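You operate a simulated robot arm through the tools that you are given. There is no shell and no other tool.

The job below is to be done with a simulated robot arm. You get a single attempt, and the scene is never put back.

JOB
Slide the alternator on the grey engine to mark A and lock it there.
Fine: pointer in the green band; slacken and tighten its bolt with the yellow-banded size 19 socket wrench, then put it back on its peg. Set down upright: socket wrench.
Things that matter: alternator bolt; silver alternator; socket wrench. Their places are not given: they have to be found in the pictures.

The check looks at the end state, three seconds after you hand in, the way a careful person would. Anything else that was tipped, shoved, dropped, spilled or broken makes it a failure.

ROBOT AND FRAMES
A 7-joint arm with a two-finger parallel gripper, fixed in place. Base frame: the origin is on the floor under the middle of its stand, x ahead of it, y to its left, z up. Lengths are in m, angles in degrees, forces in N, time in s.
It reaches about 1.524 m from its shoulder. Its first joint turns from -149.0 to 149.0 degrees. Payload 3.5 kg.
The tool frame sits at the grasp point between the pads (the TCP): z along the fingers, y along the line on which they close. The tips reach 0.023 m beyond it. Largest opening 0.094 m; finger width 0.038, thickness 0.01; the body of the gripper, 0.054 by 0.096 m, starts 0.039 m behind the TCP.
Orientation is that of the tool frame in the base frame, as a unit quaternion [w, x, y, z]. With the fingers straight down and closing along the base's y, the tool's x points along the base's -x, its y along +y and its z along -z.

CONTROLS
- The arm moves only by the tool arm_command. Its arguments are lists of equal length, an entry for each row: "dp": the shift along the tool's x, y, z in m, a list of three; "angular": the turn, a rotation vector about the tool's x, y, z in rad, a list of three. In form: {"dp": [[x, y, z], ...], "angular": [[ax, ay, az], ...]}. A call has 1 to 20 rows; each row shifts and turns the commanded pose from where the row before left it, along the tool's axes as they then stand. "hand" is the finger opening in m, from 0 to 0.094, set as the call begins (left out, the last holds). A row lasts 0.2 s, in which the tool goes at most 0.05 m and 8.6 degrees; a call with a longer step from one row to the next is refused whole, and so is a gripper value outside its range. A pose out of reach is approached as far as the arm can. The call stops where the force on the tool passes 40 N (or 10 N more than at its start, if that is more) or the arm is blocked; 0.2 s more then pass. Each finger travels about 0.153 m/s and halts on what it meets, pressing with about 27 N; the grip force reading is that of the motor and also rises with nothing between the fingers. The clock runs only during rows and for 0.2 s after the last one: add rows that do not move to give the fingers time. The reply holds the time, the measured pose of the TCP, the force on the tool along the base axes, the opening and the grip force, in the units named above and with some noise, with the torque about the TCP (base axes, N m) and any sound that the robot's microphone picked up.
- Cameras (640 x 400 px; columns grow to the right, rows downward): "scene" is fixed at [0.2203, -0.6499, 1.4938]; the picture's right is [0.62, -0.78, 0.00], its down [-0.48, -0.38, -0.79] and it looks along [0.62, 0.49, -0.61] (base axes); focal length 350 px, centre (320, 200). "wrist" rides on the gripper at [0.086, 0.016, -0.074] in the tool frame; the picture's right is [-0.18, 0.98, 0.00], its down [-0.58, -0.11, -0.81] and it looks along [-0.79, -0.15, 0.59] (tool axes); focal length 243 px, centre (320, 200).
- snapshot(camera): a new picture of that camera. It takes no simulated time.
- measure_at(camera, pixels): for up to 12 pixels [column, row] of the newest picture of that camera ("zoom" is the newest enlarged one), the place [x, y, z] in the base frame of the surface seen there, good to about 0.002 m. It takes no simulated time.
- inspect(camera, box): a new picture of the part [left, top, right, bottom] of that camera's present view, enlarged. It takes no simulated time.
- sign_off(): hands the job in; it is judged then, once.

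Leave the gripper open and the arm clear of the work at the hand-in unless told otherwise.

The tools are called as a command line: name --argument value ..., lists and objects as JSON in quotes. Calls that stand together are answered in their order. arm_command: Moves the arm, as the interface text tells. Its arguments: {"type":"object","properties":{"dp":{"type":"array","items":{"type":"array","items":{"type":"number"}}},"angular":{"type":"array","items":{"type":"array","items":{"type":"number"}}},"hand":{"type":"number"}},"required":["dp","angular"]} The other tools are called the same way: snapshot (camera) takes a picture; measure_at (camera, pixels) gives the place of the surface under pixels of a picture; inspect (camera, box) takes an enlarged picture of a part of a camera's view; sign_off () hands the job in.

At the start:

```text
time_s: 0.0
position: [0.9126, -0.0641, 1.0786]
orientation: [0.0, 0.0, 1.0, 0.0]
force: [0.7, 0.3, -0.1]
ft_torque: [-0.01, -0.01, 0.03]
opening: 0.094
finger_force: 0.1
```

scene: 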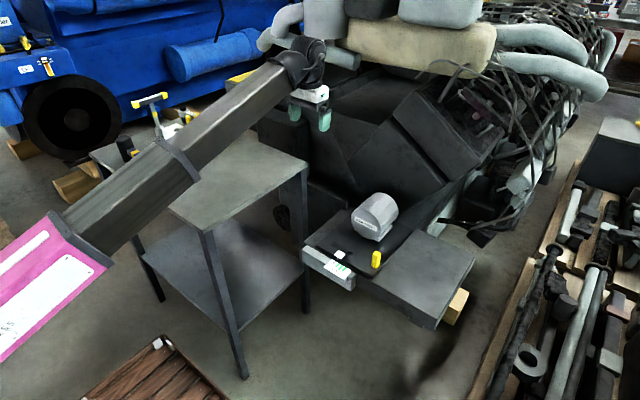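
wrist: 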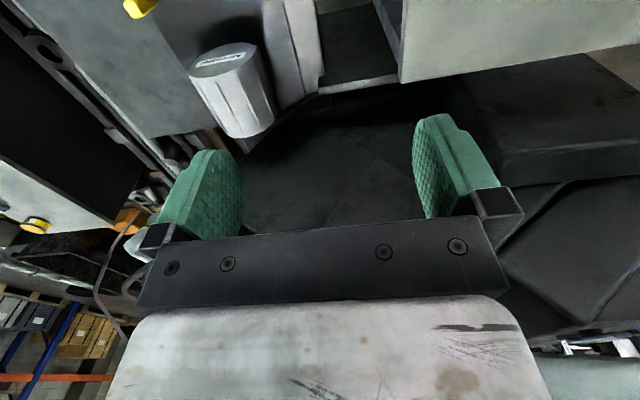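

I see the arm over a grey table. There is a silver cylinder (probably the alternator) near scene pixel (377,215), a yellow item at (376,259), and yellow-handled items near (155,110). I'll enlarge these areas first.

inspect --camera "scene" --box '[290, 170, 490, 330]'

inspect --camera "scene" --box '[90, 70, 250, 190]'

inspect --camera "wrist" --box '[0, 0, 320, 200]'

```text
2.50 times, centred on (390, 250) of scene
```

zoom: 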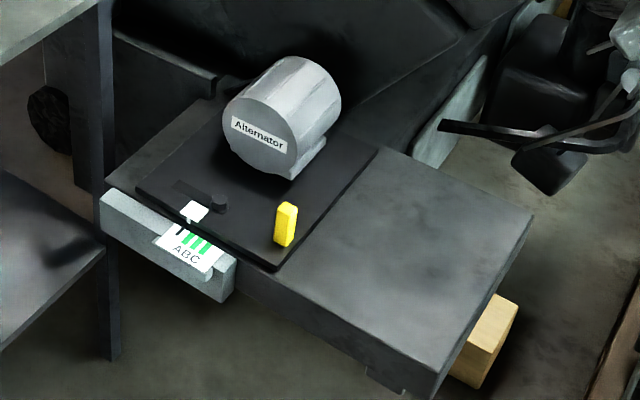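

```text
3.33 times, centred on (170, 130) of scene
```

zoom: 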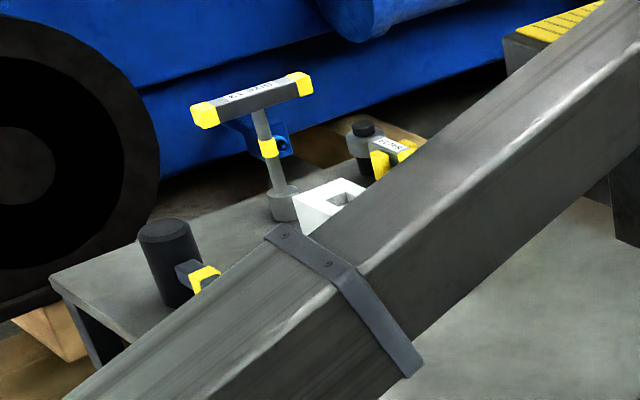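

```text
2.00 times, centred on (160, 100) of wrist
```

zoom: 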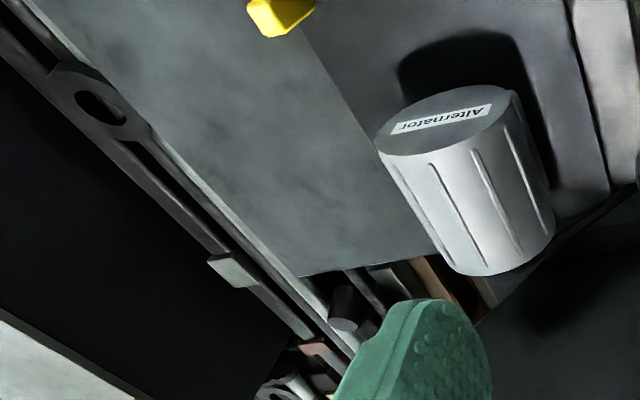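

The T-handled wrench on the side table and other tools are partly hidden by the arm. I'll measure the key points seen so far in the scene picture before moving.

snapshot --camera "scene"

measure_at --camera "scene" --pixels '[[376, 259], [376, 252], [377, 205], [370, 228], [340, 254], [347, 267], [335, 275], [347, 246], [430, 270], [325, 240], [358, 251], [377, 270]]'

measure_at --camera "scene" --pixels '[[142, 104], [165, 95], [153, 98], [157, 108], [160, 122], [132, 142], [182, 104], [190, 108], [172, 122], [230, 170], [132, 128], [140, 140]]'

```text
taken
```

scene: 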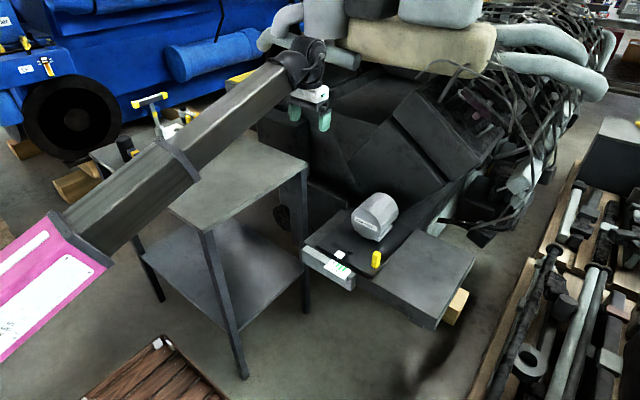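

```text
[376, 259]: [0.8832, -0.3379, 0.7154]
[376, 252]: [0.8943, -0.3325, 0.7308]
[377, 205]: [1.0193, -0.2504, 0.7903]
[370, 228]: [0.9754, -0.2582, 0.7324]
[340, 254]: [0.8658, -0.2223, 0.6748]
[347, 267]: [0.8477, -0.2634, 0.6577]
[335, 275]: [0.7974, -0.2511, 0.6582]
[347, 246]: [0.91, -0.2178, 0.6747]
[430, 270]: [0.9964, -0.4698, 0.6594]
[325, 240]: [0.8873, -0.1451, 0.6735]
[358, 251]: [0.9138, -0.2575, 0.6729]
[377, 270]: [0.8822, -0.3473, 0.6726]
```

```text
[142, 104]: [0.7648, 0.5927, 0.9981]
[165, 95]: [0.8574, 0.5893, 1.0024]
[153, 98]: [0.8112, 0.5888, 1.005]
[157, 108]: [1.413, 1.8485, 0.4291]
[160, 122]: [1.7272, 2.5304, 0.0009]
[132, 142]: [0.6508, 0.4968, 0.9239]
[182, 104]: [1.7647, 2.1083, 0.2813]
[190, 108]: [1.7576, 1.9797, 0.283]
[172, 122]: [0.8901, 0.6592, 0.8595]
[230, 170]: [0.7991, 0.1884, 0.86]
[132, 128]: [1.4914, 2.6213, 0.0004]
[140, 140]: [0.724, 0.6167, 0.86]
```

Table top is at z≈0.86. The T-wrench handle is at about (0.81, 0.59, 1.00). On the engine: pointer near (0.866, -0.222, 0.675) and a yellow post at (0.885, -0.335). I'll raise the arm 0.16 m and then go left and back, so the wrist camera can look over the table.

arm_command --dp '[[0, 0, -0.04], [0, 0, -0.04], [0, 0, -0.04], [0, 0, -0.04], [0.025, 0.025, 0], [0.025, 0.025, 0], [0.025, 0.025, 0], [0.025, 0.025, 0], [0.025, 0.025, 0], [0.025, 0.025, 0], [0.025, 0.025, 0], [0.025, 0.025, 0], [0.025, 0.025, 0], [0.025, 0.025, 0], [0.025, 0.025, 0], [0.025, 0.025, 0], [0.025, 0.025, 0], [0.025, 0.025, 0]]' --angular '[[0, 0, 0], [0, 0, 0], [0, 0, 0], [0, 0, 0], [0, 0, 0], [0, 0, 0], [0, 0, 0], [0, 0, 0], [0, 0, 0], [0, 0, 0], [0, 0, 0], [0, 0, 0], [0, 0, 0], [0, 0, 0], [0, 0, 0], [0, 0, 0], [0, 0, 0], [0, 0, 0]]'

snapshot --camera "wrist"

snapshot --camera "scene"

```text
time_s: 0.5
position: [0.9141, -0.065, 1.1277]
orientation: [0.008, 0.001, 1.0, -0.001]
force: [6.8, -1.3, -12.2]
ft_torque: [-0.26, -0.55, -0.1]
opening: 0.0942
finger_force: 0.0
stopped in row 2: the force on the tool passed its limit at 66 N (the readings are from after the stop); the commanded pose is now the measured one
```

```text
taken
```

wrist: 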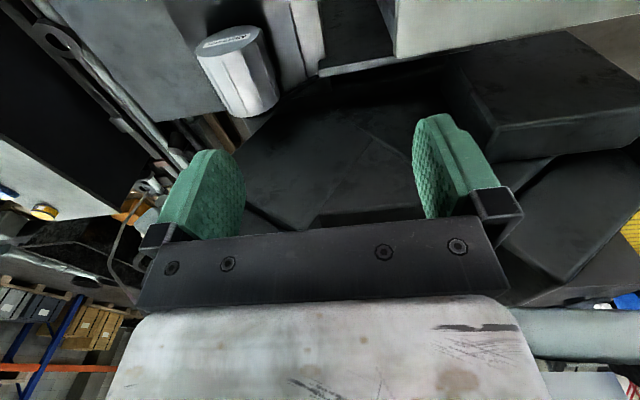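

```text
taken
```

scene: 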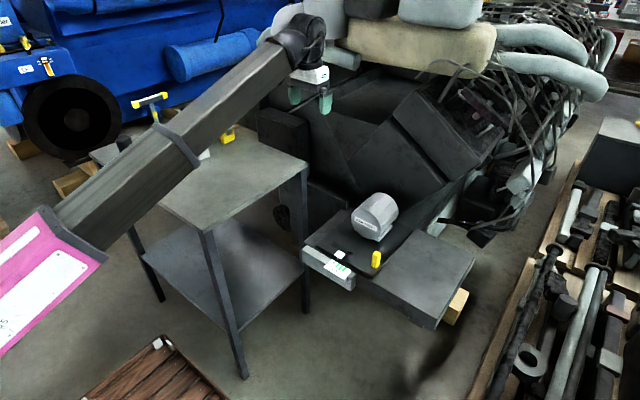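

The move up was stopped: something above the wrist (the grey pipes/box at about (290,20)-(325,15)) was touched. I'll measure what is above and around the wrist there.

measure_at --camera "scene" --pixels '[[284, 20], [320, 8], [345, 25], [345, 55], [310, 35], [400, 40], [270, 40], [365, 8], [300, 55], [310, 75], [440, 10], [350, 90]]'

inspect --camera "scene" --box '[230, 0, 430, 125]'

```text
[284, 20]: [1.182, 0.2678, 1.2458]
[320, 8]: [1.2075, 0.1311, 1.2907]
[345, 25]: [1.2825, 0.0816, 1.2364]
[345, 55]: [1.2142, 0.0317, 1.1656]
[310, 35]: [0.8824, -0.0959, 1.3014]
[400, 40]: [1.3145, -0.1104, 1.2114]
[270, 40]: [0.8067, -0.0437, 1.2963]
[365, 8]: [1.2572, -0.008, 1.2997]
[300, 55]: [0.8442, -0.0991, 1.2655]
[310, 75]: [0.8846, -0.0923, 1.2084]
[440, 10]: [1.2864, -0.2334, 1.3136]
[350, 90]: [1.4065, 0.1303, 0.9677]
```

```text
3.20 times, centred on (330, 62) of scene
```

zoom: 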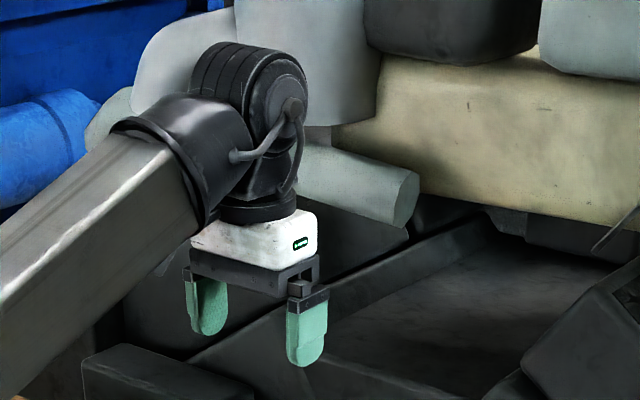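

Nothing visible sits close to the wrist (engine parts are at x≥1.18). I'll hold still for a moment to read the force at rest and see if there is any contact.

arm_command --dp '[[0, 0, 0], [0, 0, 0], [0, 0, 0]]' --angular '[[0, 0, 0], [0, 0, 0], [0, 0, 0]]'

```text
time_s: 1.3
position: [0.9137, -0.0651, 1.1269]
orientation: [0.007, 0.0, 1.0, -0.001]
force: [9.6, -1.7, -22.9]
ft_torque: [-0.56, -1.3, -0.17]
opening: 0.0937
finger_force: 0.1
```

The force at rest is still -23 N, with a torque that puts the contact near the wrist camera housing — the forearm passes just above it, so the arm is touching itself. I'll go back down the 0.05 m to relieve it, then measure the forearm's course.

arm_command --dp '[[0, 0, 0.02], [0, 0, 0.02], [0, 0, 0.01], [0, 0, 0]]' --angular '[[0, 0, 0], [0, 0, 0], [0, 0, 0], [0, 0, 0]]'

snapshot --camera "scene"

measure_at --camera "scene" --pixels '[[265, 95], [230, 120], [180, 160], [130, 205], [90, 235], [60, 270], [20, 310], [20, 260], [50, 230], [5, 340], [290, 70], [312, 50]]'

```text
time_s: 2.3
position: [0.9144, -0.0641, 1.0784]
orientation: [0.006, 0.001, 1.0, -0.002]
force: [-0.3, 0.6, 0.6]
ft_torque: [-0.03, -0.01, 0.02]
opening: 0.094
finger_force: 0.2
```

```text
taken
```

scene: 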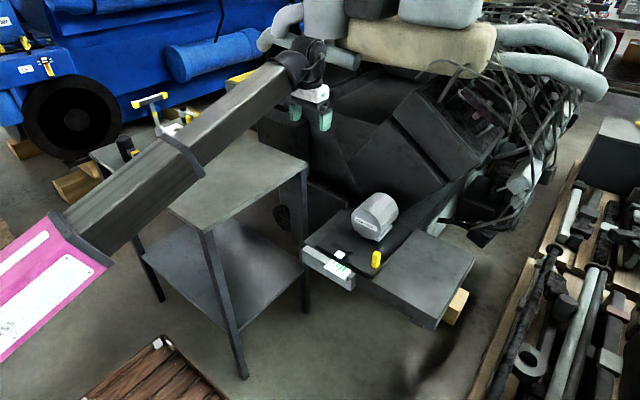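

```text
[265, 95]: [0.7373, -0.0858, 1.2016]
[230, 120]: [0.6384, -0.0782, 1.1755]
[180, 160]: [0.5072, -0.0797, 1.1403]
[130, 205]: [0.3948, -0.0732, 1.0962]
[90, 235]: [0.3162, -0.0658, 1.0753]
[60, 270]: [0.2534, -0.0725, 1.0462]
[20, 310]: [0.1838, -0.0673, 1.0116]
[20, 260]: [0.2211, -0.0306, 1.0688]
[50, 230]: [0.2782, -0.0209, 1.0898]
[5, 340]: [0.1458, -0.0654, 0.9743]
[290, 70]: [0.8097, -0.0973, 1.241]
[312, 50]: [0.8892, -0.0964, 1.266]
```

Free again (force ≈0). The forearm rises from (0.15, -0.07, 0.98) to (0.9, -0.08, 1.27), with the wrist camera under it. I'll look closer at the alternator's scale, pointer and bolt from the scene camera.

inspect --camera "scene" --box '[300, 225, 390, 290]'

inspect --camera "scene" --box '[110, 80, 200, 140]'

```text
6.15 times, centred on (345, 258) of scene
```

zoom: 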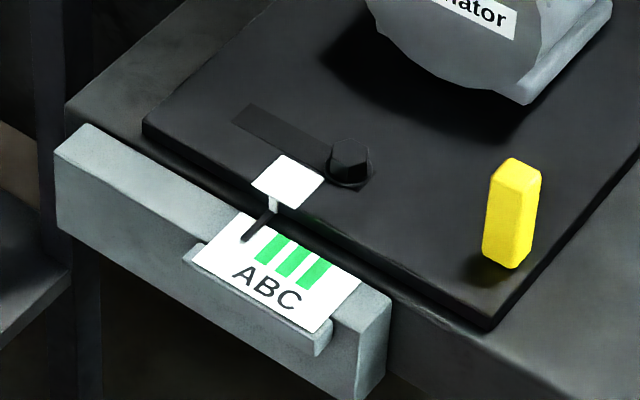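

```text
6.67 times, centred on (155, 110) of scene
```

zoom: 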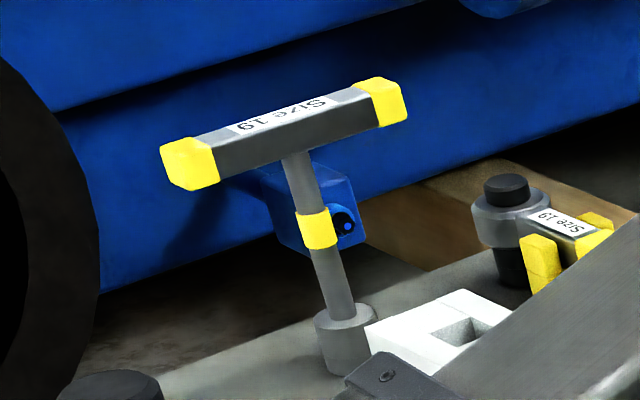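

The T-handled wrench reads "Size 19" with yellow bands. It stands at the left of the table on something, and a ring spanner also labelled "Size 19" hangs on another post (a decoy). The alternator's pointer is left of bands A, B, C; the bolt sits in the slot at about zoom (348,160), and the yellow post is on the sliding plate. Next I turn the gripper +90° about vertical, so the wrist camera leaves the forearm's underside and looks toward the table.

arm_command --dp '[[0, 0, 0], [0, 0, 0], [0, 0, 0], [0, 0, 0], [0, 0, 0], [0, 0, 0], [0, 0, 0], [0, 0, 0], [0, 0, 0], [0, 0, 0], [0, 0, 0], [0, 0, 0]]' --angular '[[0, 0, -0.1309], [0, 0, -0.1309], [0, 0, -0.1309], [0, 0, -0.1309], [0, 0, -0.1309], [0, 0, -0.1309], [0, 0, -0.1309], [0, 0, -0.1309], [0, 0, -0.1309], [0, 0, -0.1309], [0, 0, -0.1309], [0, 0, -0.1309]]'

snapshot --camera "wrist"

snapshot --camera "scene"

```text
time_s: 4.9
position: [0.9151, -0.0636, 1.077]
orientation: [-0.004, 0.707, -0.707, 0.007]
force: [-0.2, 0.3, -0.3]
ft_torque: [-0.01, 0.02, 0.01]
opening: 0.0941
finger_force: 0.1
```

```text
taken
```

wrist: 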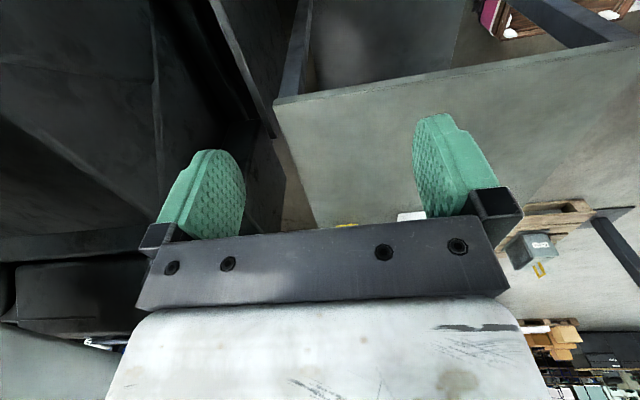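

```text
taken
```

scene: 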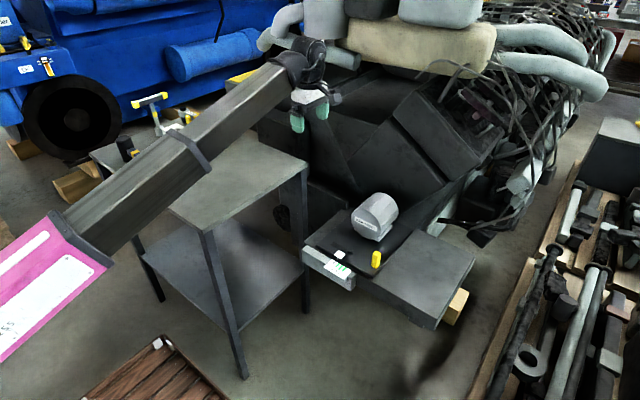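

No contact, and the camera is now at the side of the arm. The tools are still hidden behind the gripper at the bottom. I'll raise 0.1 m gently and move 0.25 m toward the table and 0.15 m back.

arm_command --dp '[[0, 0, -0.02], [0, 0, -0.02], [0, 0, -0.02], [0, 0, -0.02], [0, 0, -0.02], [-0.02, 0.01, 0], [-0.02, 0.01, 0], [-0.02, 0.01, 0], [-0.02, 0.01, 0], [-0.02, 0.01, 0], [-0.02, 0.01, 0], [-0.02, 0.01, 0], [-0.02, 0.01, 0], [-0.02, 0.01, 0], [-0.02, 0.01, 0], [-0.02, 0.01, 0], [-0.02, 0.01, 0]]' --angular '[[0, 0, 0], [0, 0, 0], [0, 0, 0], [0, 0, 0], [0, 0, 0], [0, 0, 0], [0, 0, 0], [0, 0, 0], [0, 0, 0], [0, 0, 0], [0, 0, 0], [0, 0, 0], [0, 0, 0], [0, 0, 0], [0, 0, 0], [0, 0, 0], [0, 0, 0]]'

snapshot --camera "wrist"

snapshot --camera "scene"

```text
time_s: 8.5
position: [0.7933, 0.1759, 1.1741]
orientation: [0.007, -0.707, 0.707, -0.007]
force: [-0.9, -0.2, 0.1]
ft_torque: [0.01, 0.0, 0.03]
opening: 0.0941
finger_force: 0.2
```

```text
taken
```

wrist: 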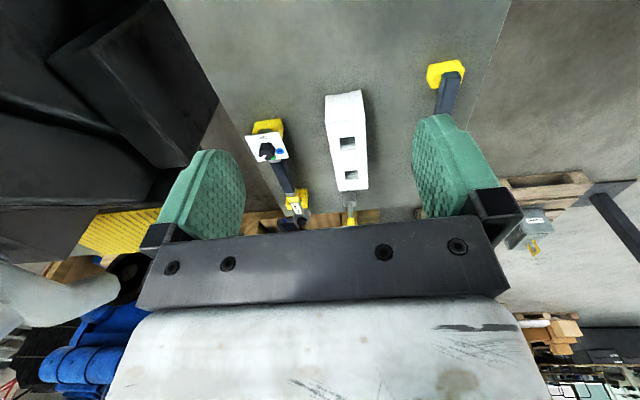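

```text
taken
```

scene: 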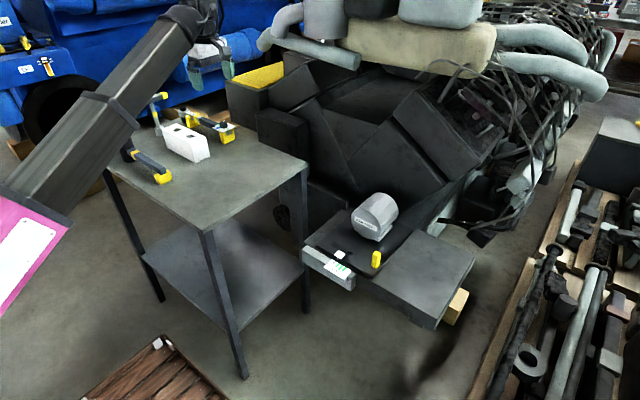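

Now the table is more visible. I'll enlarge the tools in both cameras.

inspect --camera "scene" --box '[100, 80, 260, 190]'

inspect --camera "wrist" --box '[220, 40, 500, 230]'

```text
3.64 times, centred on (180, 135) of scene
```

zoom: 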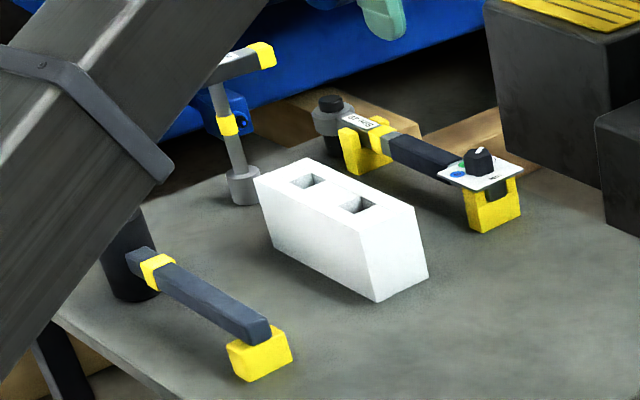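

```text
2.11 times, centred on (360, 135) of wrist
```

zoom: 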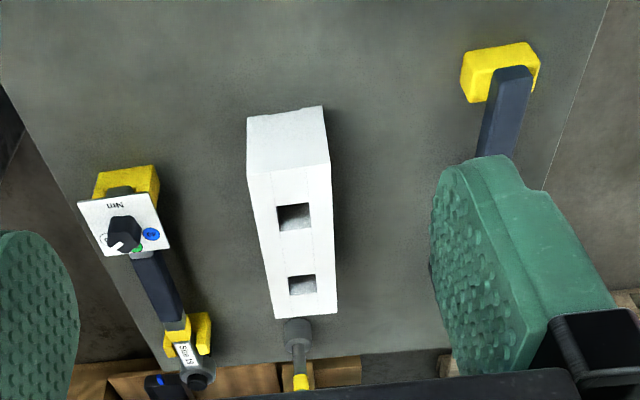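

I see three tools on the table: the T-handled "Size 19" wrench standing behind the white two-hole block, a dial (Nm) torque wrench also "Size 19" in yellow cradles at right, and a grey handled one with a yellow band with its head on a black post at left. I need closer views of all three; I'll move 0.2 m further over the table and 0.04 m up.

arm_command --dp '[[0, 0, -0.02], [0, 0, -0.02], [-0.02, 0, 0], [-0.02, 0, 0], [-0.02, 0, 0], [-0.02, 0, 0], [-0.02, 0, 0], [-0.02, 0, 0], [-0.02, 0, 0], [-0.02, 0, 0], [-0.02, 0, 0], [-0.02, 0, 0], [0, 0, 0]]' --angular '[[0, 0, 0], [0, 0, 0], [0, 0, 0], [0, 0, 0], [0, 0, 0], [0, 0, 0], [0, 0, 0], [0, 0, 0], [0, 0, 0], [0, 0, 0], [0, 0, 0], [0, 0, 0], [0, 0, 0]]'

snapshot --camera "wrist"

snapshot --camera "scene"

```text
time_s: 11.3
position: [0.8081, 0.3775, 1.1876]
orientation: [0.004, -0.707, 0.707, -0.006]
force: [-0.1, 0.1, 1.1]
ft_torque: [-0.01, 0.03, 0.0]
opening: 0.0938
finger_force: 0.0
out of reach, approached as far as the arm can: row 1, 2, 3
```

```text
taken
```

wrist: 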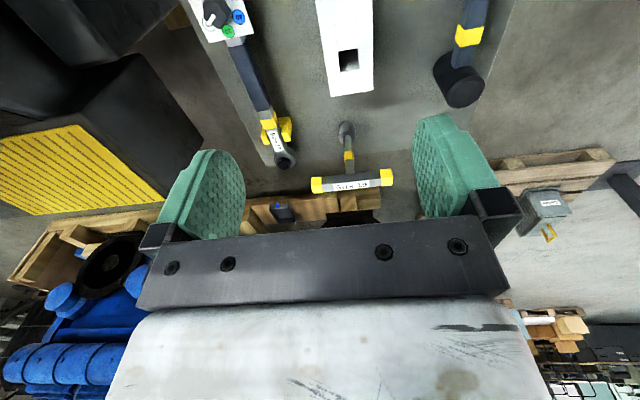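

```text
taken
```

scene: 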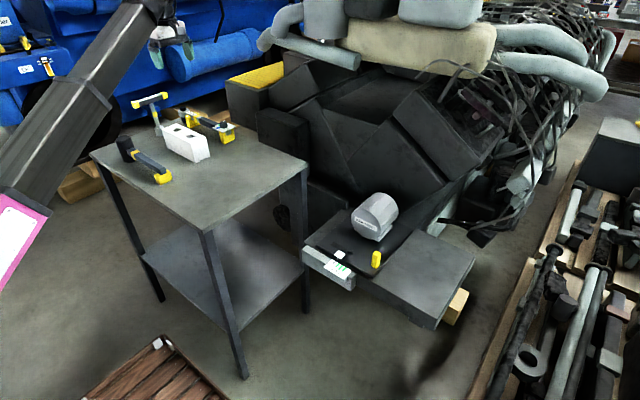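

inspect --camera "wrist" --box '[190, 0, 510, 215]'

inspect --camera "wrist" --box '[290, 100, 410, 220]'

inspect --camera "scene" --box '[110, 85, 250, 190]'

```text
1.86 times, centred on (350, 108) of wrist
```

zoom: 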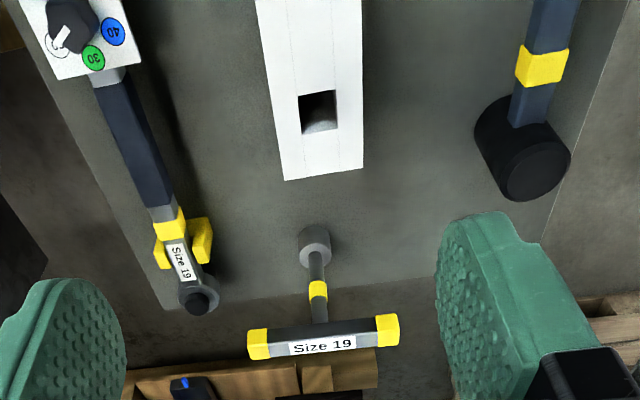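

```text
3.33 times, centred on (350, 160) of wrist
```

zoom: 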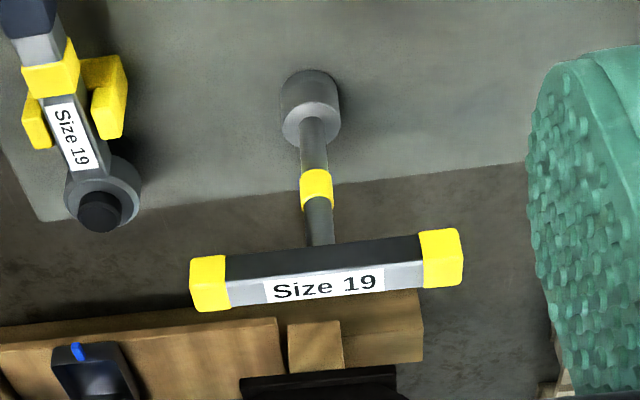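

```text
3.81 times, centred on (180, 138) of scene
```

zoom: 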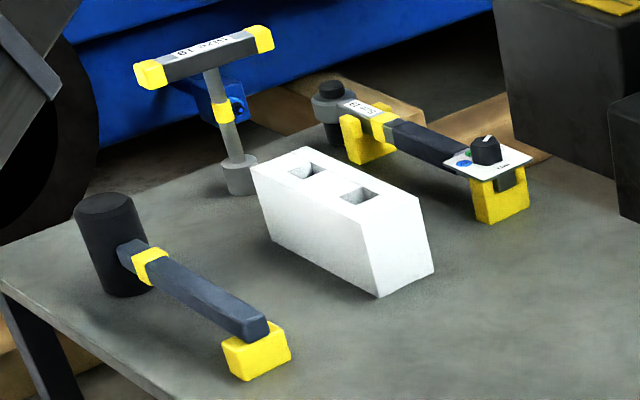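

Now clear: the T-handle tool is the Size 19 socket wrench with the yellow band; the others are a torque wrench with a dial and a mallet. I'll measure the T-handle's ends, shaft and socket in the zoom of the scene view.

measure_at --camera "zoom" --pixels '[[148, 66], [262, 30], [205, 47], [165, 78], [258, 45], [206, 58], [222, 112], [232, 145], [240, 162], [240, 185], [228, 165], [252, 165]]'

measure_at --camera "wrist" --pixels '[[318, 186], [387, 176], [352, 184], [352, 177], [346, 135], [346, 126], [349, 157], [341, 131], [353, 128], [310, 186], [394, 178], [350, 191]]'

```text
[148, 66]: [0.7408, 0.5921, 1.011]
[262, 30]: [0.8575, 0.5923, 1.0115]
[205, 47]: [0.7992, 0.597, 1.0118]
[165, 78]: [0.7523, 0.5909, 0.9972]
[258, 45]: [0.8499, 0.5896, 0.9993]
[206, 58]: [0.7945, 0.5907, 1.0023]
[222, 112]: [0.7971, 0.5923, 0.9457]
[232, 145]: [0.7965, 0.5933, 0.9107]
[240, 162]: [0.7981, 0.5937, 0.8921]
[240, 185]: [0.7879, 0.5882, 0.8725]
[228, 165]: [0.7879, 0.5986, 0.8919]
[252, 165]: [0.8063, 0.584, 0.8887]
```

```text
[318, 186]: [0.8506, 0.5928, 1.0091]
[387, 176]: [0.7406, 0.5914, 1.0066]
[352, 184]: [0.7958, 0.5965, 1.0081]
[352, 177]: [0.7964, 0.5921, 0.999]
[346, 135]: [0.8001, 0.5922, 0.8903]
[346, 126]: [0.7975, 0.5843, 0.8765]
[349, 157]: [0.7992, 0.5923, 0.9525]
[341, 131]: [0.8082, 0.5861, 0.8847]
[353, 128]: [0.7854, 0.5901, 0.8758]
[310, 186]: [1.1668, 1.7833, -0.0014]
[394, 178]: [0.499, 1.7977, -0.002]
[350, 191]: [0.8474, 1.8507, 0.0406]
```

The wrench's bar runs along x from about 0.738 to 0.862, centred near (0.799, 0.60), bar top z≈1.012, bottom about 0.988; the socket stands at the table top. Next: lower to about z=1.08, then turn the gripper back 90° so it closes along y, across the bar.

arm_command --dp '[[0, 0, 0.02], [0, 0, 0.02], [0, 0, 0.02], [0, 0, 0.02], [0, 0, 0.02], [0, 0, 0.01], [0, 0, 0], [0, 0, 0]]' --angular '[[0, 0, 0], [0, 0, 0], [0, 0, 0], [0, 0, 0], [0, 0, 0], [0, 0, 0], [0, 0, 0], [0, 0, 0]]'

measure_at --camera "zoom" --pixels '[[300, 155], [400, 205], [345, 180], [260, 170], [105, 205], [330, 90], [490, 145], [380, 130], [125, 290], [200, 260], [300, 250], [370, 285]]'

```text
time_s: 13.1
position: [0.8072, 0.3784, 1.0772]
orientation: [0.004, -0.707, 0.707, -0.006]
force: [-0.5, -0.9, -0.4]
ft_torque: [0.0, -0.01, 0.01]
opening: 0.0941
finger_force: 0.1
```

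```text
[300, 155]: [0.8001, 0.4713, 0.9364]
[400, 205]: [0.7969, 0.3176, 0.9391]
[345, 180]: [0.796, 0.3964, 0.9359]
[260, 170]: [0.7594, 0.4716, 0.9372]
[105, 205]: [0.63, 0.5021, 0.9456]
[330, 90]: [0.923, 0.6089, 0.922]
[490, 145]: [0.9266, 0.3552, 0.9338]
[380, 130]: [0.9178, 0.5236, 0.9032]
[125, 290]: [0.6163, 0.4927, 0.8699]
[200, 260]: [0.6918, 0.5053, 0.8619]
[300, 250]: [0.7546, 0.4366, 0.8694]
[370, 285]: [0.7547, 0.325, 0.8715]
```

The white block's top is z≈0.937, the mallet's 0.945, so everything is below me. Now turn back by 90° to close along y.

arm_command --dp '[[0, 0, 0], [0, 0, 0], [0, 0, 0], [0, 0, 0], [0, 0, 0], [0, 0, 0], [0, 0, 0], [0, 0, 0], [0, 0, 0], [0, 0, 0], [0, 0, 0], [0, 0, 0], [0, 0, 0]]' --angular '[[0, 0, 0.1309], [0, 0, 0.1309], [0, 0, 0.1309], [0, 0, 0.1309], [0, 0, 0.1309], [0, 0, 0.1309], [0, 0, 0.1309], [0, 0, 0.1309], [0, 0, 0.1309], [0, 0, 0.1309], [0, 0, 0.1309], [0, 0, 0.1309], [0, 0, 0]]'

```text
time_s: 15.9
position: [0.8088, 0.3782, 1.078]
orientation: [0.007, 0.0, 1.0, -0.001]
force: [-0.4, -0.2, -0.1]
ft_torque: [0.01, -0.04, -0.01]
opening: 0.0942
finger_force: 0.1
```

A slight tilt (0.8° about y) remains from the earlier stop. I'll correct it and move to above the wrench bar, (0.7985, 0.600, 1.078).

arm_command --dp '[[0, 0, 0], [0.001, 0.0202, 0], [0.001, 0.0202, 0], [0.001, 0.0202, 0], [0.001, 0.0202, 0], [0.001, 0.0202, 0], [0.001, 0.0202, 0], [0.001, 0.0202, 0], [0.001, 0.0202, 0], [0.001, 0.0202, 0], [0.001, 0.0202, 0], [0, 0.0198, 0], [0, 0, 0]]' --angular '[[0, 0.013, 0], [0, 0, 0], [0, 0, 0], [0, 0, 0], [0, 0, 0], [0, 0, 0], [0, 0, 0], [0, 0, 0], [0, 0, 0], [0, 0, 0], [0, 0, 0], [0, 0, 0], [0, 0, 0]]'

snapshot --camera "wrist"

snapshot --camera "scene"

```text
time_s: 18.7
position: [0.7979, 0.6004, 1.0773]
orientation: [0.0, 0.0, 1.0, -0.002]
force: [-0.3, -0.3, 0.5]
ft_torque: [0.03, 0.0, -0.01]
opening: 0.0937
finger_force: 0.1
```

```text
taken
```

wrist: 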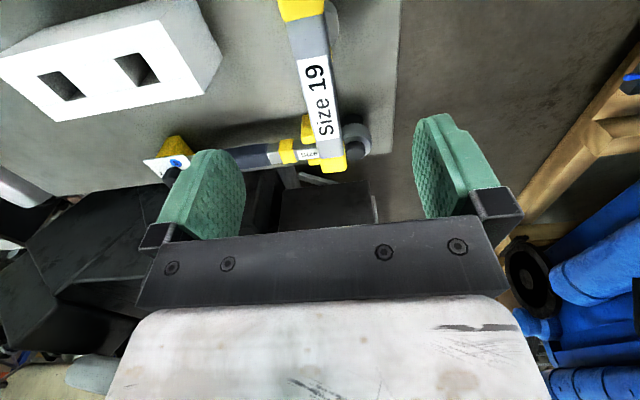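

```text
taken
```

scene: 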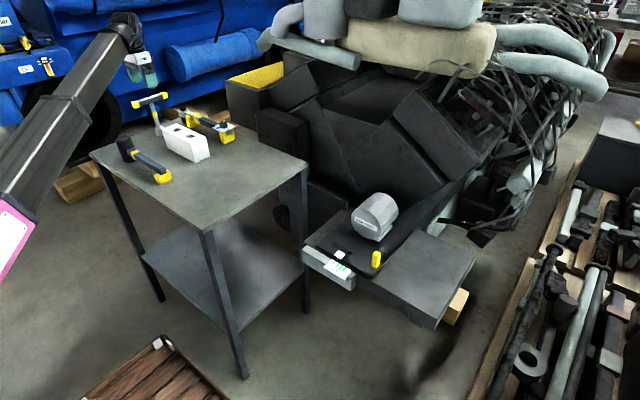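

The bar lies between the fingers in the view. I'll measure the bar's top edges and ends from the wrist picture to centre the grip.

measure_at --camera "wrist" --pixels '[[305, 100], [331, 100], [318, 80], [311, 132], [340, 132], [320, 160], [345, 160], [300, 30], [322, 30], [326, 145], [300, 80], [343, 166]]'

inspect --camera "wrist" --box '[240, 0, 440, 180]'

```text
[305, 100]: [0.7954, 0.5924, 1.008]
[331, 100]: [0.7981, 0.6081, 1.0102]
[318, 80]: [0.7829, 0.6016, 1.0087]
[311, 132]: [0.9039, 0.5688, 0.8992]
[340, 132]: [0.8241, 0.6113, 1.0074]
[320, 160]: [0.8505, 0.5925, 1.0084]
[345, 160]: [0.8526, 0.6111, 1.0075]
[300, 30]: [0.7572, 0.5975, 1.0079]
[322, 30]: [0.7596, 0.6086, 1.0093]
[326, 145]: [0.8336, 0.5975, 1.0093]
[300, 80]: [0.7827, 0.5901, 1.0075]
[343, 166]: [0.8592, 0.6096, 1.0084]
```

```text
2.22 times, centred on (340, 90) of wrist
```

zoom: 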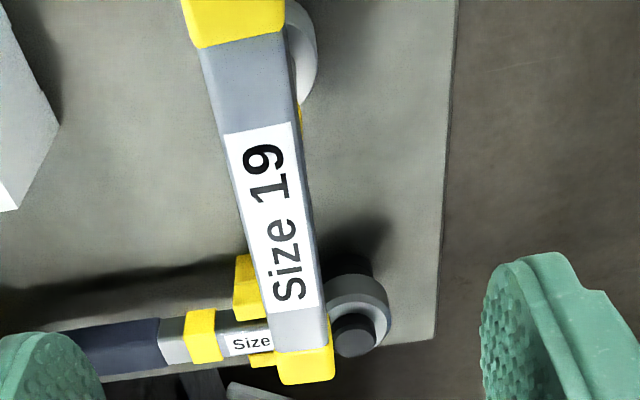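

The bar spans y 0.590–0.611 with its top at z≈1.009, centred at about (0.799, 0.600). I'm already centred; lower 0.079 m to z≈0.998 with the hand open.

arm_command --dp '[[0, 0, 0.015], [0, 0, 0.015], [0, 0, 0.015], [0, 0, 0.015], [0, 0, 0.01], [0, 0, 0.009], [0, 0, 0]]' --angular '[[0, 0, 0], [0, 0, 0], [0, 0, 0], [0, 0, 0], [0, 0, 0], [0, 0, 0], [0, 0, 0]]' --hand 0.094

snapshot --camera "wrist"

snapshot --camera "scene"

```text
time_s: 20.3
position: [0.7984, 0.6002, 0.9969]
orientation: [0.0, 0.0, 1.0, -0.001]
force: [0.1, -0.2, 0.7]
ft_torque: [0.03, -0.01, -0.01]
opening: 0.0942
finger_force: 0.0
```

```text
taken
```

wrist: 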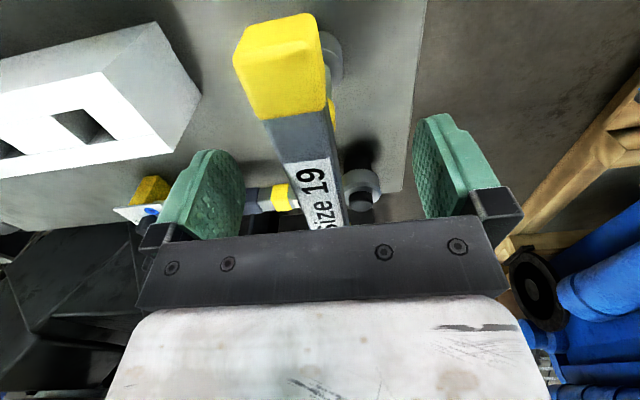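

```text
taken
```

scene: 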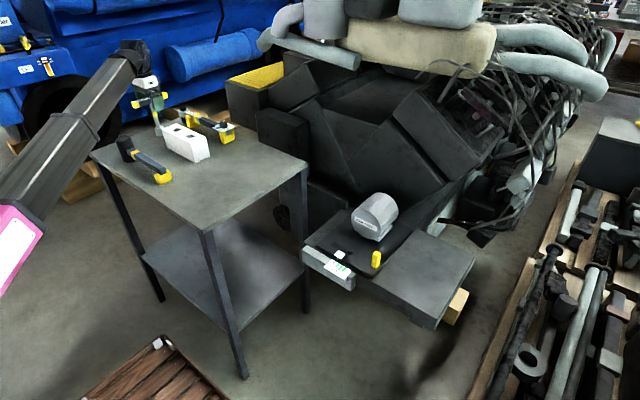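

The fingers straddle the bar. Close the hand on it.

arm_command --dp '[[0, 0, 0], [0, 0, 0], [0, 0, 0], [0, 0, 0], [0, 0, 0]]' --angular '[[0, 0, 0], [0, 0, 0], [0, 0, 0], [0, 0, 0], [0, 0, 0]]' --hand 0.0

```text
time_s: 21.5
position: [0.7996, 0.5997, 0.9968]
orientation: [0.0, 0.0, 1.0, -0.003]
force: [-0.4, 1.1, 0.8]
ft_torque: [0.14, -0.03, 0.01]
opening: 0.0198
finger_force: 27.2
```

Gripped at 0.0198 m opening. I'll lift it straight up 0.03 m slowly and look at the peg.

arm_command --dp '[[0, 0, -0.005], [0, 0, -0.005], [0, 0, -0.01], [0, 0, -0.01], [0, 0, -0.01], [0, 0, -0.01], [0, 0, -0.01], [0, 0, 0]]' --angular '[[0, 0, 0], [0, 0, 0], [0, 0, 0], [0, 0, 0], [0, 0, 0], [0, 0, 0], [0, 0, 0], [0, 0, 0]]'

inspect --camera "scene" --box '[120, 70, 220, 150]'

snapshot --camera "wrist"

```text
time_s: 23.3
position: [0.7976, 0.5999, 1.0589]
orientation: [0.0, 0.0, 1.0, -0.002]
force: [-0.2, -0.1, -3.6]
ft_torque: [0.0, -0.01, -0.01]
opening: 0.0199
finger_force: 27.2
```

```text
5.00 times, centred on (170, 110) of scene
```

zoom: 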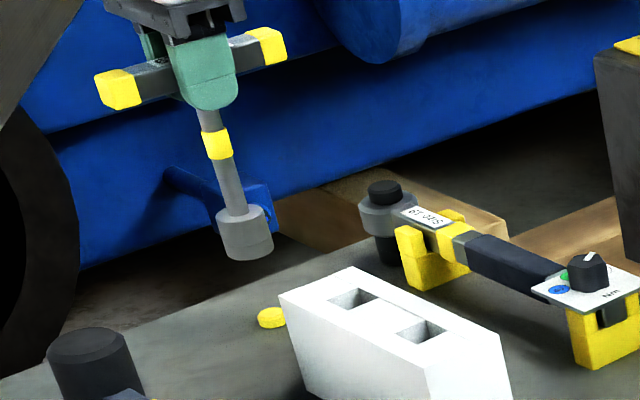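

```text
taken
```

wrist: 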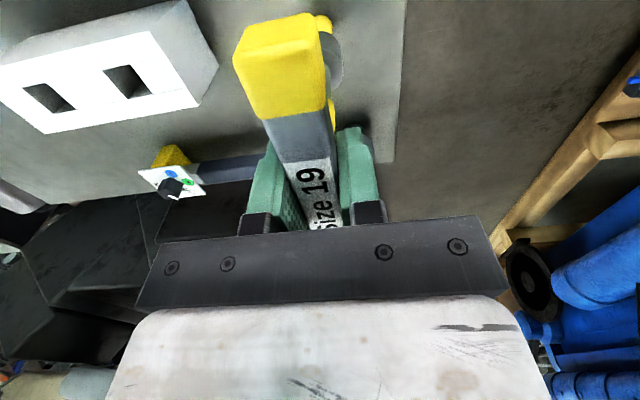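

The wrench is off; a short yellow peg is seen at zoom (270,317). I'll measure the peg and the socket's bottom edge now, for the return later.

measure_at --camera "zoom" --pixels '[[270, 312], [264, 318], [278, 318], [270, 323], [270, 330], [246, 257], [224, 248], [270, 240], [218, 222], [262, 212], [255, 330], [242, 212]]'

inspect --camera "scene" --box '[160, 120, 190, 140]'

```text
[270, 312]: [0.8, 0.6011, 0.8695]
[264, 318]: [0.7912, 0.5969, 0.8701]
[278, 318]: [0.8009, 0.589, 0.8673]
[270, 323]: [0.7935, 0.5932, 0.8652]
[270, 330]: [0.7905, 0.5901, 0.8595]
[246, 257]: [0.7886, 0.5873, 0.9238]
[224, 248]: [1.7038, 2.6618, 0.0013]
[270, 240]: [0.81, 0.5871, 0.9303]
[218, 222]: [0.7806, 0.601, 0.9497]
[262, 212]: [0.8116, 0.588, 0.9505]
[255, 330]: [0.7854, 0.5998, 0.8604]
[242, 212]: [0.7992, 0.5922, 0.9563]
```

```text
16.00 times, centred on (175, 130) of scene
```

zoom: 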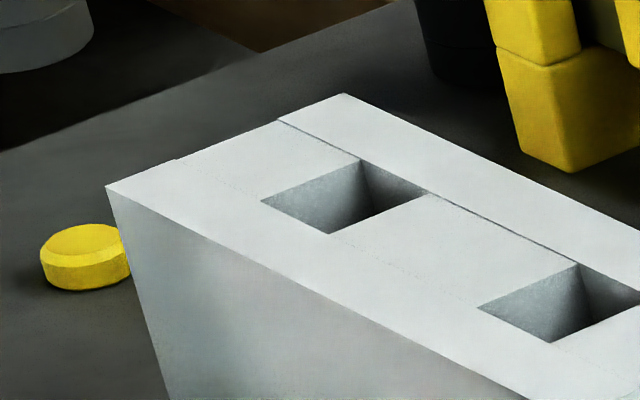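

The peg is a yellow disc about 0.01 m tall at (0.798, 0.597); socket bottom is 0.137 m below the TCP. I'll return to the same TCP pose (0.7985, 0.600, 0.997) later. Now a much enlarged view of the bolt, pointer and scale, and the engine heights along my path.

inspect --camera "scene" --box '[325, 235, 365, 260]'

measure_at --camera "zoom" --pixels '[[398, 245], [380, 262], [415, 262], [398, 280], [398, 300], [380, 310], [420, 310], [240, 330], [200, 150], [300, 200], [450, 300], [230, 300]]'

measure_at --camera "scene" --pixels '[[285, 125], [290, 160], [330, 120], [320, 160], [350, 170], [300, 175], [270, 155], [245, 110], [330, 190], [330, 215], [310, 240], [395, 140]]'

```text
16.00 times, centred on (345, 248) of scene
```

zoom: 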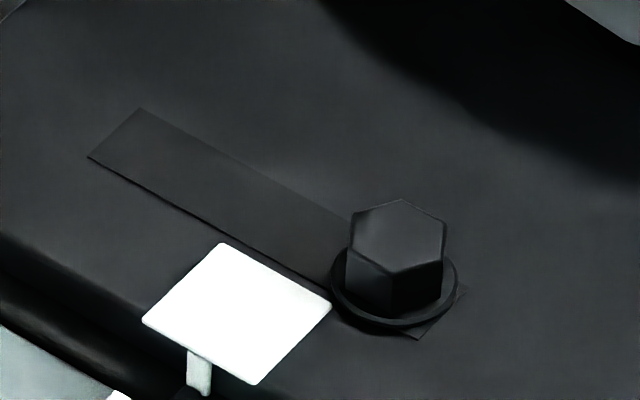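

```text
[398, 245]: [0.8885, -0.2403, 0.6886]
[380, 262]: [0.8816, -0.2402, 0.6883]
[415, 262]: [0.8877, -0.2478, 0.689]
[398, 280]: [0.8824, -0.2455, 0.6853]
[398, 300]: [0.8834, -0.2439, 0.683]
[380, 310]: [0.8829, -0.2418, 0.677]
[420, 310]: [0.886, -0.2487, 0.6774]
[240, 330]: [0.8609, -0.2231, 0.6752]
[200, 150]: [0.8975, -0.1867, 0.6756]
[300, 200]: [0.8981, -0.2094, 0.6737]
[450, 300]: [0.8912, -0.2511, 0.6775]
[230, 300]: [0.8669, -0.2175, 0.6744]
```

```text
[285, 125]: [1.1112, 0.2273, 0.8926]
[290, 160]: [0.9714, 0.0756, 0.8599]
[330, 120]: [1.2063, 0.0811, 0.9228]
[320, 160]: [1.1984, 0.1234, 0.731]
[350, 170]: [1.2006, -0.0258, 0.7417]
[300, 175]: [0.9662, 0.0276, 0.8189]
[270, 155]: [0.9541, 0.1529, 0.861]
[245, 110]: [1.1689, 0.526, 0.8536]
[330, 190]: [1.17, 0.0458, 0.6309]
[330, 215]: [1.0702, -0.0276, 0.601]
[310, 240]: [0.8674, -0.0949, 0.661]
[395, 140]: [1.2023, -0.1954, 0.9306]
```

The bolt's hex head is centred near (0.889, -0.240), top z≈0.689, with a washer at ≈0.677. Seated on it, the TCP should be at z≈0.814. For transit I'll turn the gripper -70° about vertical, so the camera stays clear of the forearm and there is room to turn counter-clockwise later. Doing this in place first.

arm_command --dp '[[0, 0, 0], [0, 0, 0], [0, 0, 0], [0, 0, 0], [0, 0, 0], [0, 0, 0], [0, 0, 0], [0, 0, 0], [0, 0, 0], [0, 0, 0], [0, 0, 0], [0, 0, 0], [0, 0, 0]]' --angular '[[0, 0, 0.1018], [0, 0, 0.1018], [0, 0, 0.1018], [0, 0, 0.1018], [0, 0, 0.1018], [0, 0, 0.1018], [0, 0, 0.1018], [0, 0, 0.1018], [0, 0, 0.1018], [0, 0, 0.1018], [0, 0, 0.1018], [0, 0, 0.1018], [0, 0, 0]]'

measure_at --camera "scene" --pixels '[[365, 200], [390, 200], [377, 195], [358, 220], [395, 218], [368, 235], [378, 243], [380, 225], [375, 253], [371, 262], [381, 262], [376, 268]]'

snapshot --camera "scene"

```text
time_s: 26.1
position: [0.7983, 0.5988, 1.058]
orientation: [0.001, 0.575, 0.818, -0.002]
force: [-0.2, -0.2, -3.4]
ft_torque: [0.03, 0.01, -0.03]
opening: 0.0199
finger_force: 26.8
```

```text
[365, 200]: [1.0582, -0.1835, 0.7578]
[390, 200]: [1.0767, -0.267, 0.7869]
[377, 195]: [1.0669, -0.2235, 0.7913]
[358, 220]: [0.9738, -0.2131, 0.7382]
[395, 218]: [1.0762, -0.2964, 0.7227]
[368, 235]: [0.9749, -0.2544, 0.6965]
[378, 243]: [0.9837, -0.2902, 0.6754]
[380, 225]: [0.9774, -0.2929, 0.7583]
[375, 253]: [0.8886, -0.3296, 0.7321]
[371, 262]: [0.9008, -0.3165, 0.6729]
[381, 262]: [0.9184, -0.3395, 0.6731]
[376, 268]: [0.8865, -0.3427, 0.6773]
```

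```text
taken
```

scene: 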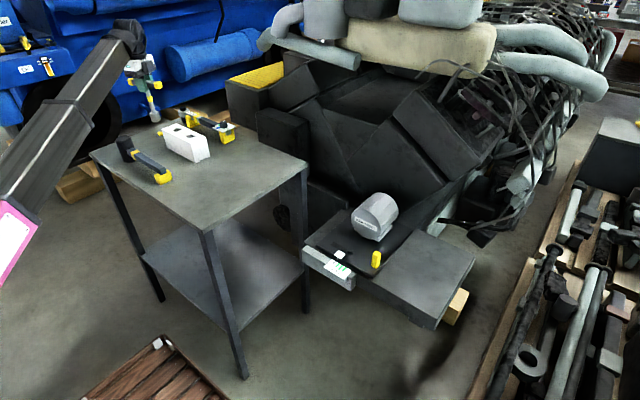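

Turn went fine (ψ≈-70°), wrench still held. Alternator front is at x≈0.974 and its top z≈0.79, so the bar has room when turning. Now raise to z≈1.11 and carry across to (0.85, 0.15).

arm_command --dp '[[0, 0, -0.013], [0, 0, -0.013], [0, 0, -0.013], [0, 0, -0.013], [-0.0275, -0.00654, 0], [-0.0275, -0.00654, 0], [-0.0275, -0.00654, 0], [-0.0275, -0.00654, 0], [-0.0275, -0.00654, 0], [-0.0275, -0.00654, 0], [-0.0275, -0.00654, 0], [-0.0275, -0.00654, 0], [-0.0275, -0.00654, 0], [-0.0275, -0.00654, 0], [-0.0275, -0.00654, 0], [-0.0275, -0.00654, 0], [-0.0275, -0.00654, 0], [-0.0275, -0.00654, 0], [-0.0275, -0.00654, 0], [-0.0275, -0.00654, 0]]' --angular '[[0, 0, 0], [0, 0, 0], [0, 0, 0], [0, 0, 0], [0, 0, 0], [0, 0, 0], [0, 0, 0], [0, 0, 0], [0, 0, 0], [0, 0, 0], [0, 0, 0], [0, 0, 0], [0, 0, 0], [0, 0, 0], [0, 0, 0], [0, 0, 0], [0, 0, 0], [0, 0, 0], [0, 0, 0], [0, 0, 0]]'

snapshot --camera "scene"

```text
time_s: 30.3
position: [0.8496, 0.1522, 1.1113]
orientation: [0.002, 0.574, 0.819, -0.001]
force: [-0.3, -0.3, -2.7]
ft_torque: [0.01, -0.01, 0.03]
opening: 0.0198
finger_force: 27.1
```

```text
taken
```

scene: 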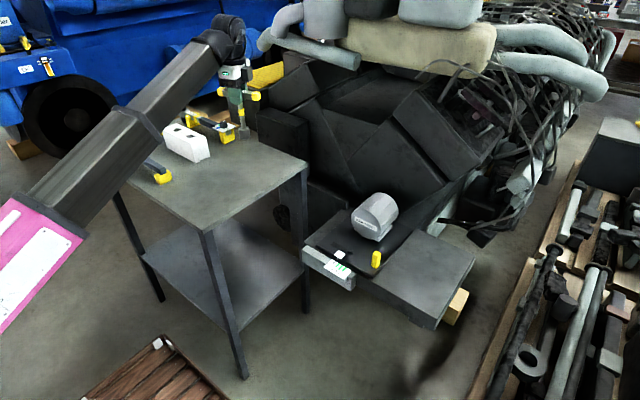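

Carried safely. Next, on to above the bolt at (0.889, -0.240), keeping z=1.11, then lower to about z=1.0.

arm_command --dp '[[-0.0273, -0.00694, 0], [-0.0273, -0.00694, 0], [-0.0273, -0.00694, 0], [-0.0273, -0.00694, 0], [-0.0273, -0.00694, 0], [-0.0273, -0.00694, 0], [-0.0273, -0.00694, 0], [-0.0273, -0.00694, 0], [-0.0273, -0.00694, 0], [-0.0273, -0.00694, 0], [-0.0273, -0.00694, 0], [-0.0273, -0.00694, 0], [-0.0273, -0.00694, 0], [-0.0273, -0.00694, 0], [0, 0, 0.02], [0, 0, 0.02], [0, 0, 0.02], [0, 0, 0.02], [0, 0, 0.02], [0, 0, 0]]' --angular '[[0, 0, 0], [0, 0, 0], [0, 0, 0], [0, 0, 0], [0, 0, 0], [0, 0, 0], [0, 0, 0], [0, 0, 0], [0, 0, 0], [0, 0, 0], [0, 0, 0], [0, 0, 0], [0, 0, 0], [0, 0, 0], [0, 0, 0], [0, 0, 0], [0, 0, 0], [0, 0, 0], [0, 0, 0], [0, 0, 0]]'

snapshot --camera "scene"

snapshot --camera "wrist"

```text
time_s: 34.5
position: [0.8908, -0.2404, 1.0123]
orientation: [0.001, 0.574, 0.819, -0.001]
force: [-0.2, 0.6, -2.9]
ft_torque: [-0.02, 0.03, 0.0]
opening: 0.0198
finger_force: 27.6
```

```text
taken
```

scene: 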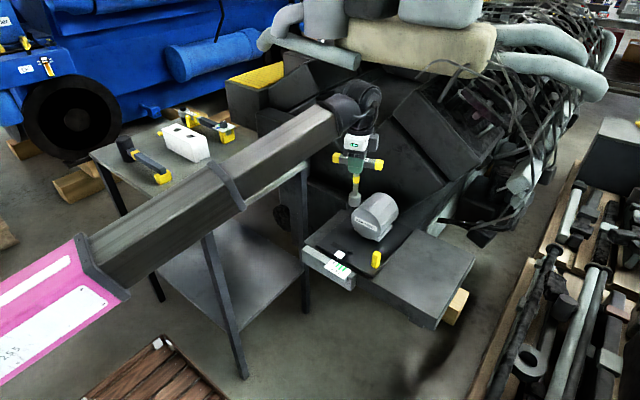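

```text
taken
```

wrist: 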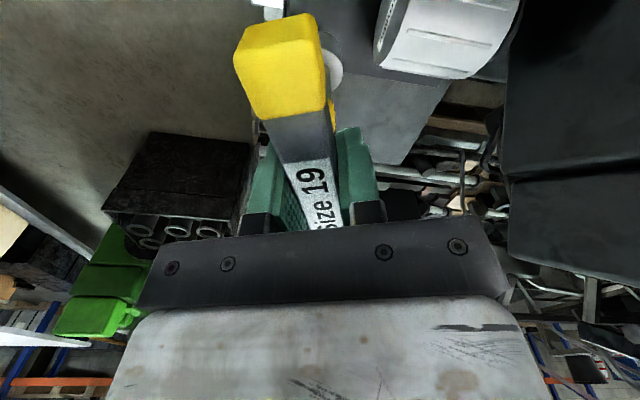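

Above the bolt. I'll enlarge the socket and bolt together and measure both, to check they line up.

inspect --camera "scene" --box '[320, 170, 400, 270]'

measure_at --camera "zoom" --pixels '[[267, 120], [290, 120], [279, 120], [279, 142], [267, 140], [291, 140], [279, 100], [279, 70], [279, 85]]'

```text
4.00 times, centred on (360, 220) of scene
```

zoom: 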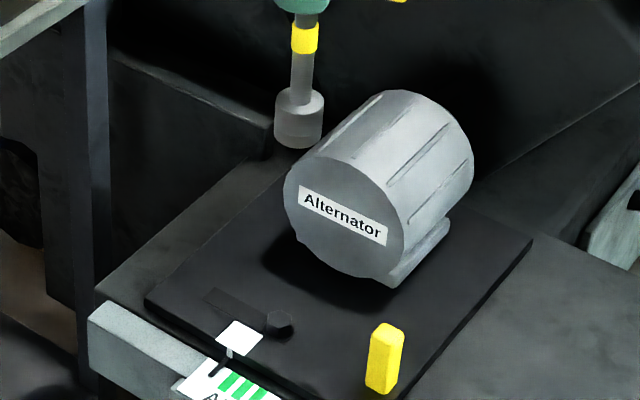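

```text
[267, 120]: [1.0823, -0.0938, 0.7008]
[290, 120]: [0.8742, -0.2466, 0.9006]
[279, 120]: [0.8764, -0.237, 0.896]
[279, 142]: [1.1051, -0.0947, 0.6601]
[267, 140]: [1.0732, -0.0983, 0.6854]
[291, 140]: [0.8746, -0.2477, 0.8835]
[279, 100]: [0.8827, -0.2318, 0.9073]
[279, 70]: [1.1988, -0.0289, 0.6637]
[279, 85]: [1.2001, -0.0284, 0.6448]
```

measure_at --camera "zoom" --pixels '[[303, 65], [301, 85], [299, 120], [298, 138], [277, 120], [321, 120], [277, 135], [320, 135], [280, 322], [266, 318], [294, 322], [280, 312]]'

inspect --camera "scene" --box '[335, 240, 360, 260]'

```text
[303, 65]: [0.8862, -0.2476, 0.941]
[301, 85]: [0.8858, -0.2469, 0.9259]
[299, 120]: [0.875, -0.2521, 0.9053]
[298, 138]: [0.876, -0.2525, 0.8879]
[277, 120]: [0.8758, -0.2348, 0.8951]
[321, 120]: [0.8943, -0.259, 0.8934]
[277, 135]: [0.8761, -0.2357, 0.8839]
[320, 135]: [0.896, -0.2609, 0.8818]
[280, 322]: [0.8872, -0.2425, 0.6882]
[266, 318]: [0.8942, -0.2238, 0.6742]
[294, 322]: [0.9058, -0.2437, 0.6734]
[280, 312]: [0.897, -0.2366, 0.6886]
```

```text
16.00 times, centred on (348, 250) of scene
```

zoom: 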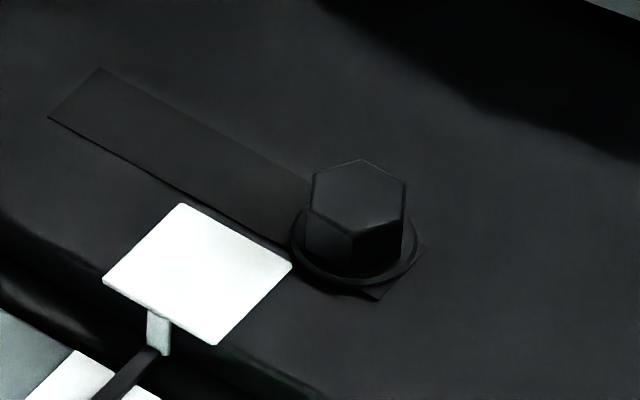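

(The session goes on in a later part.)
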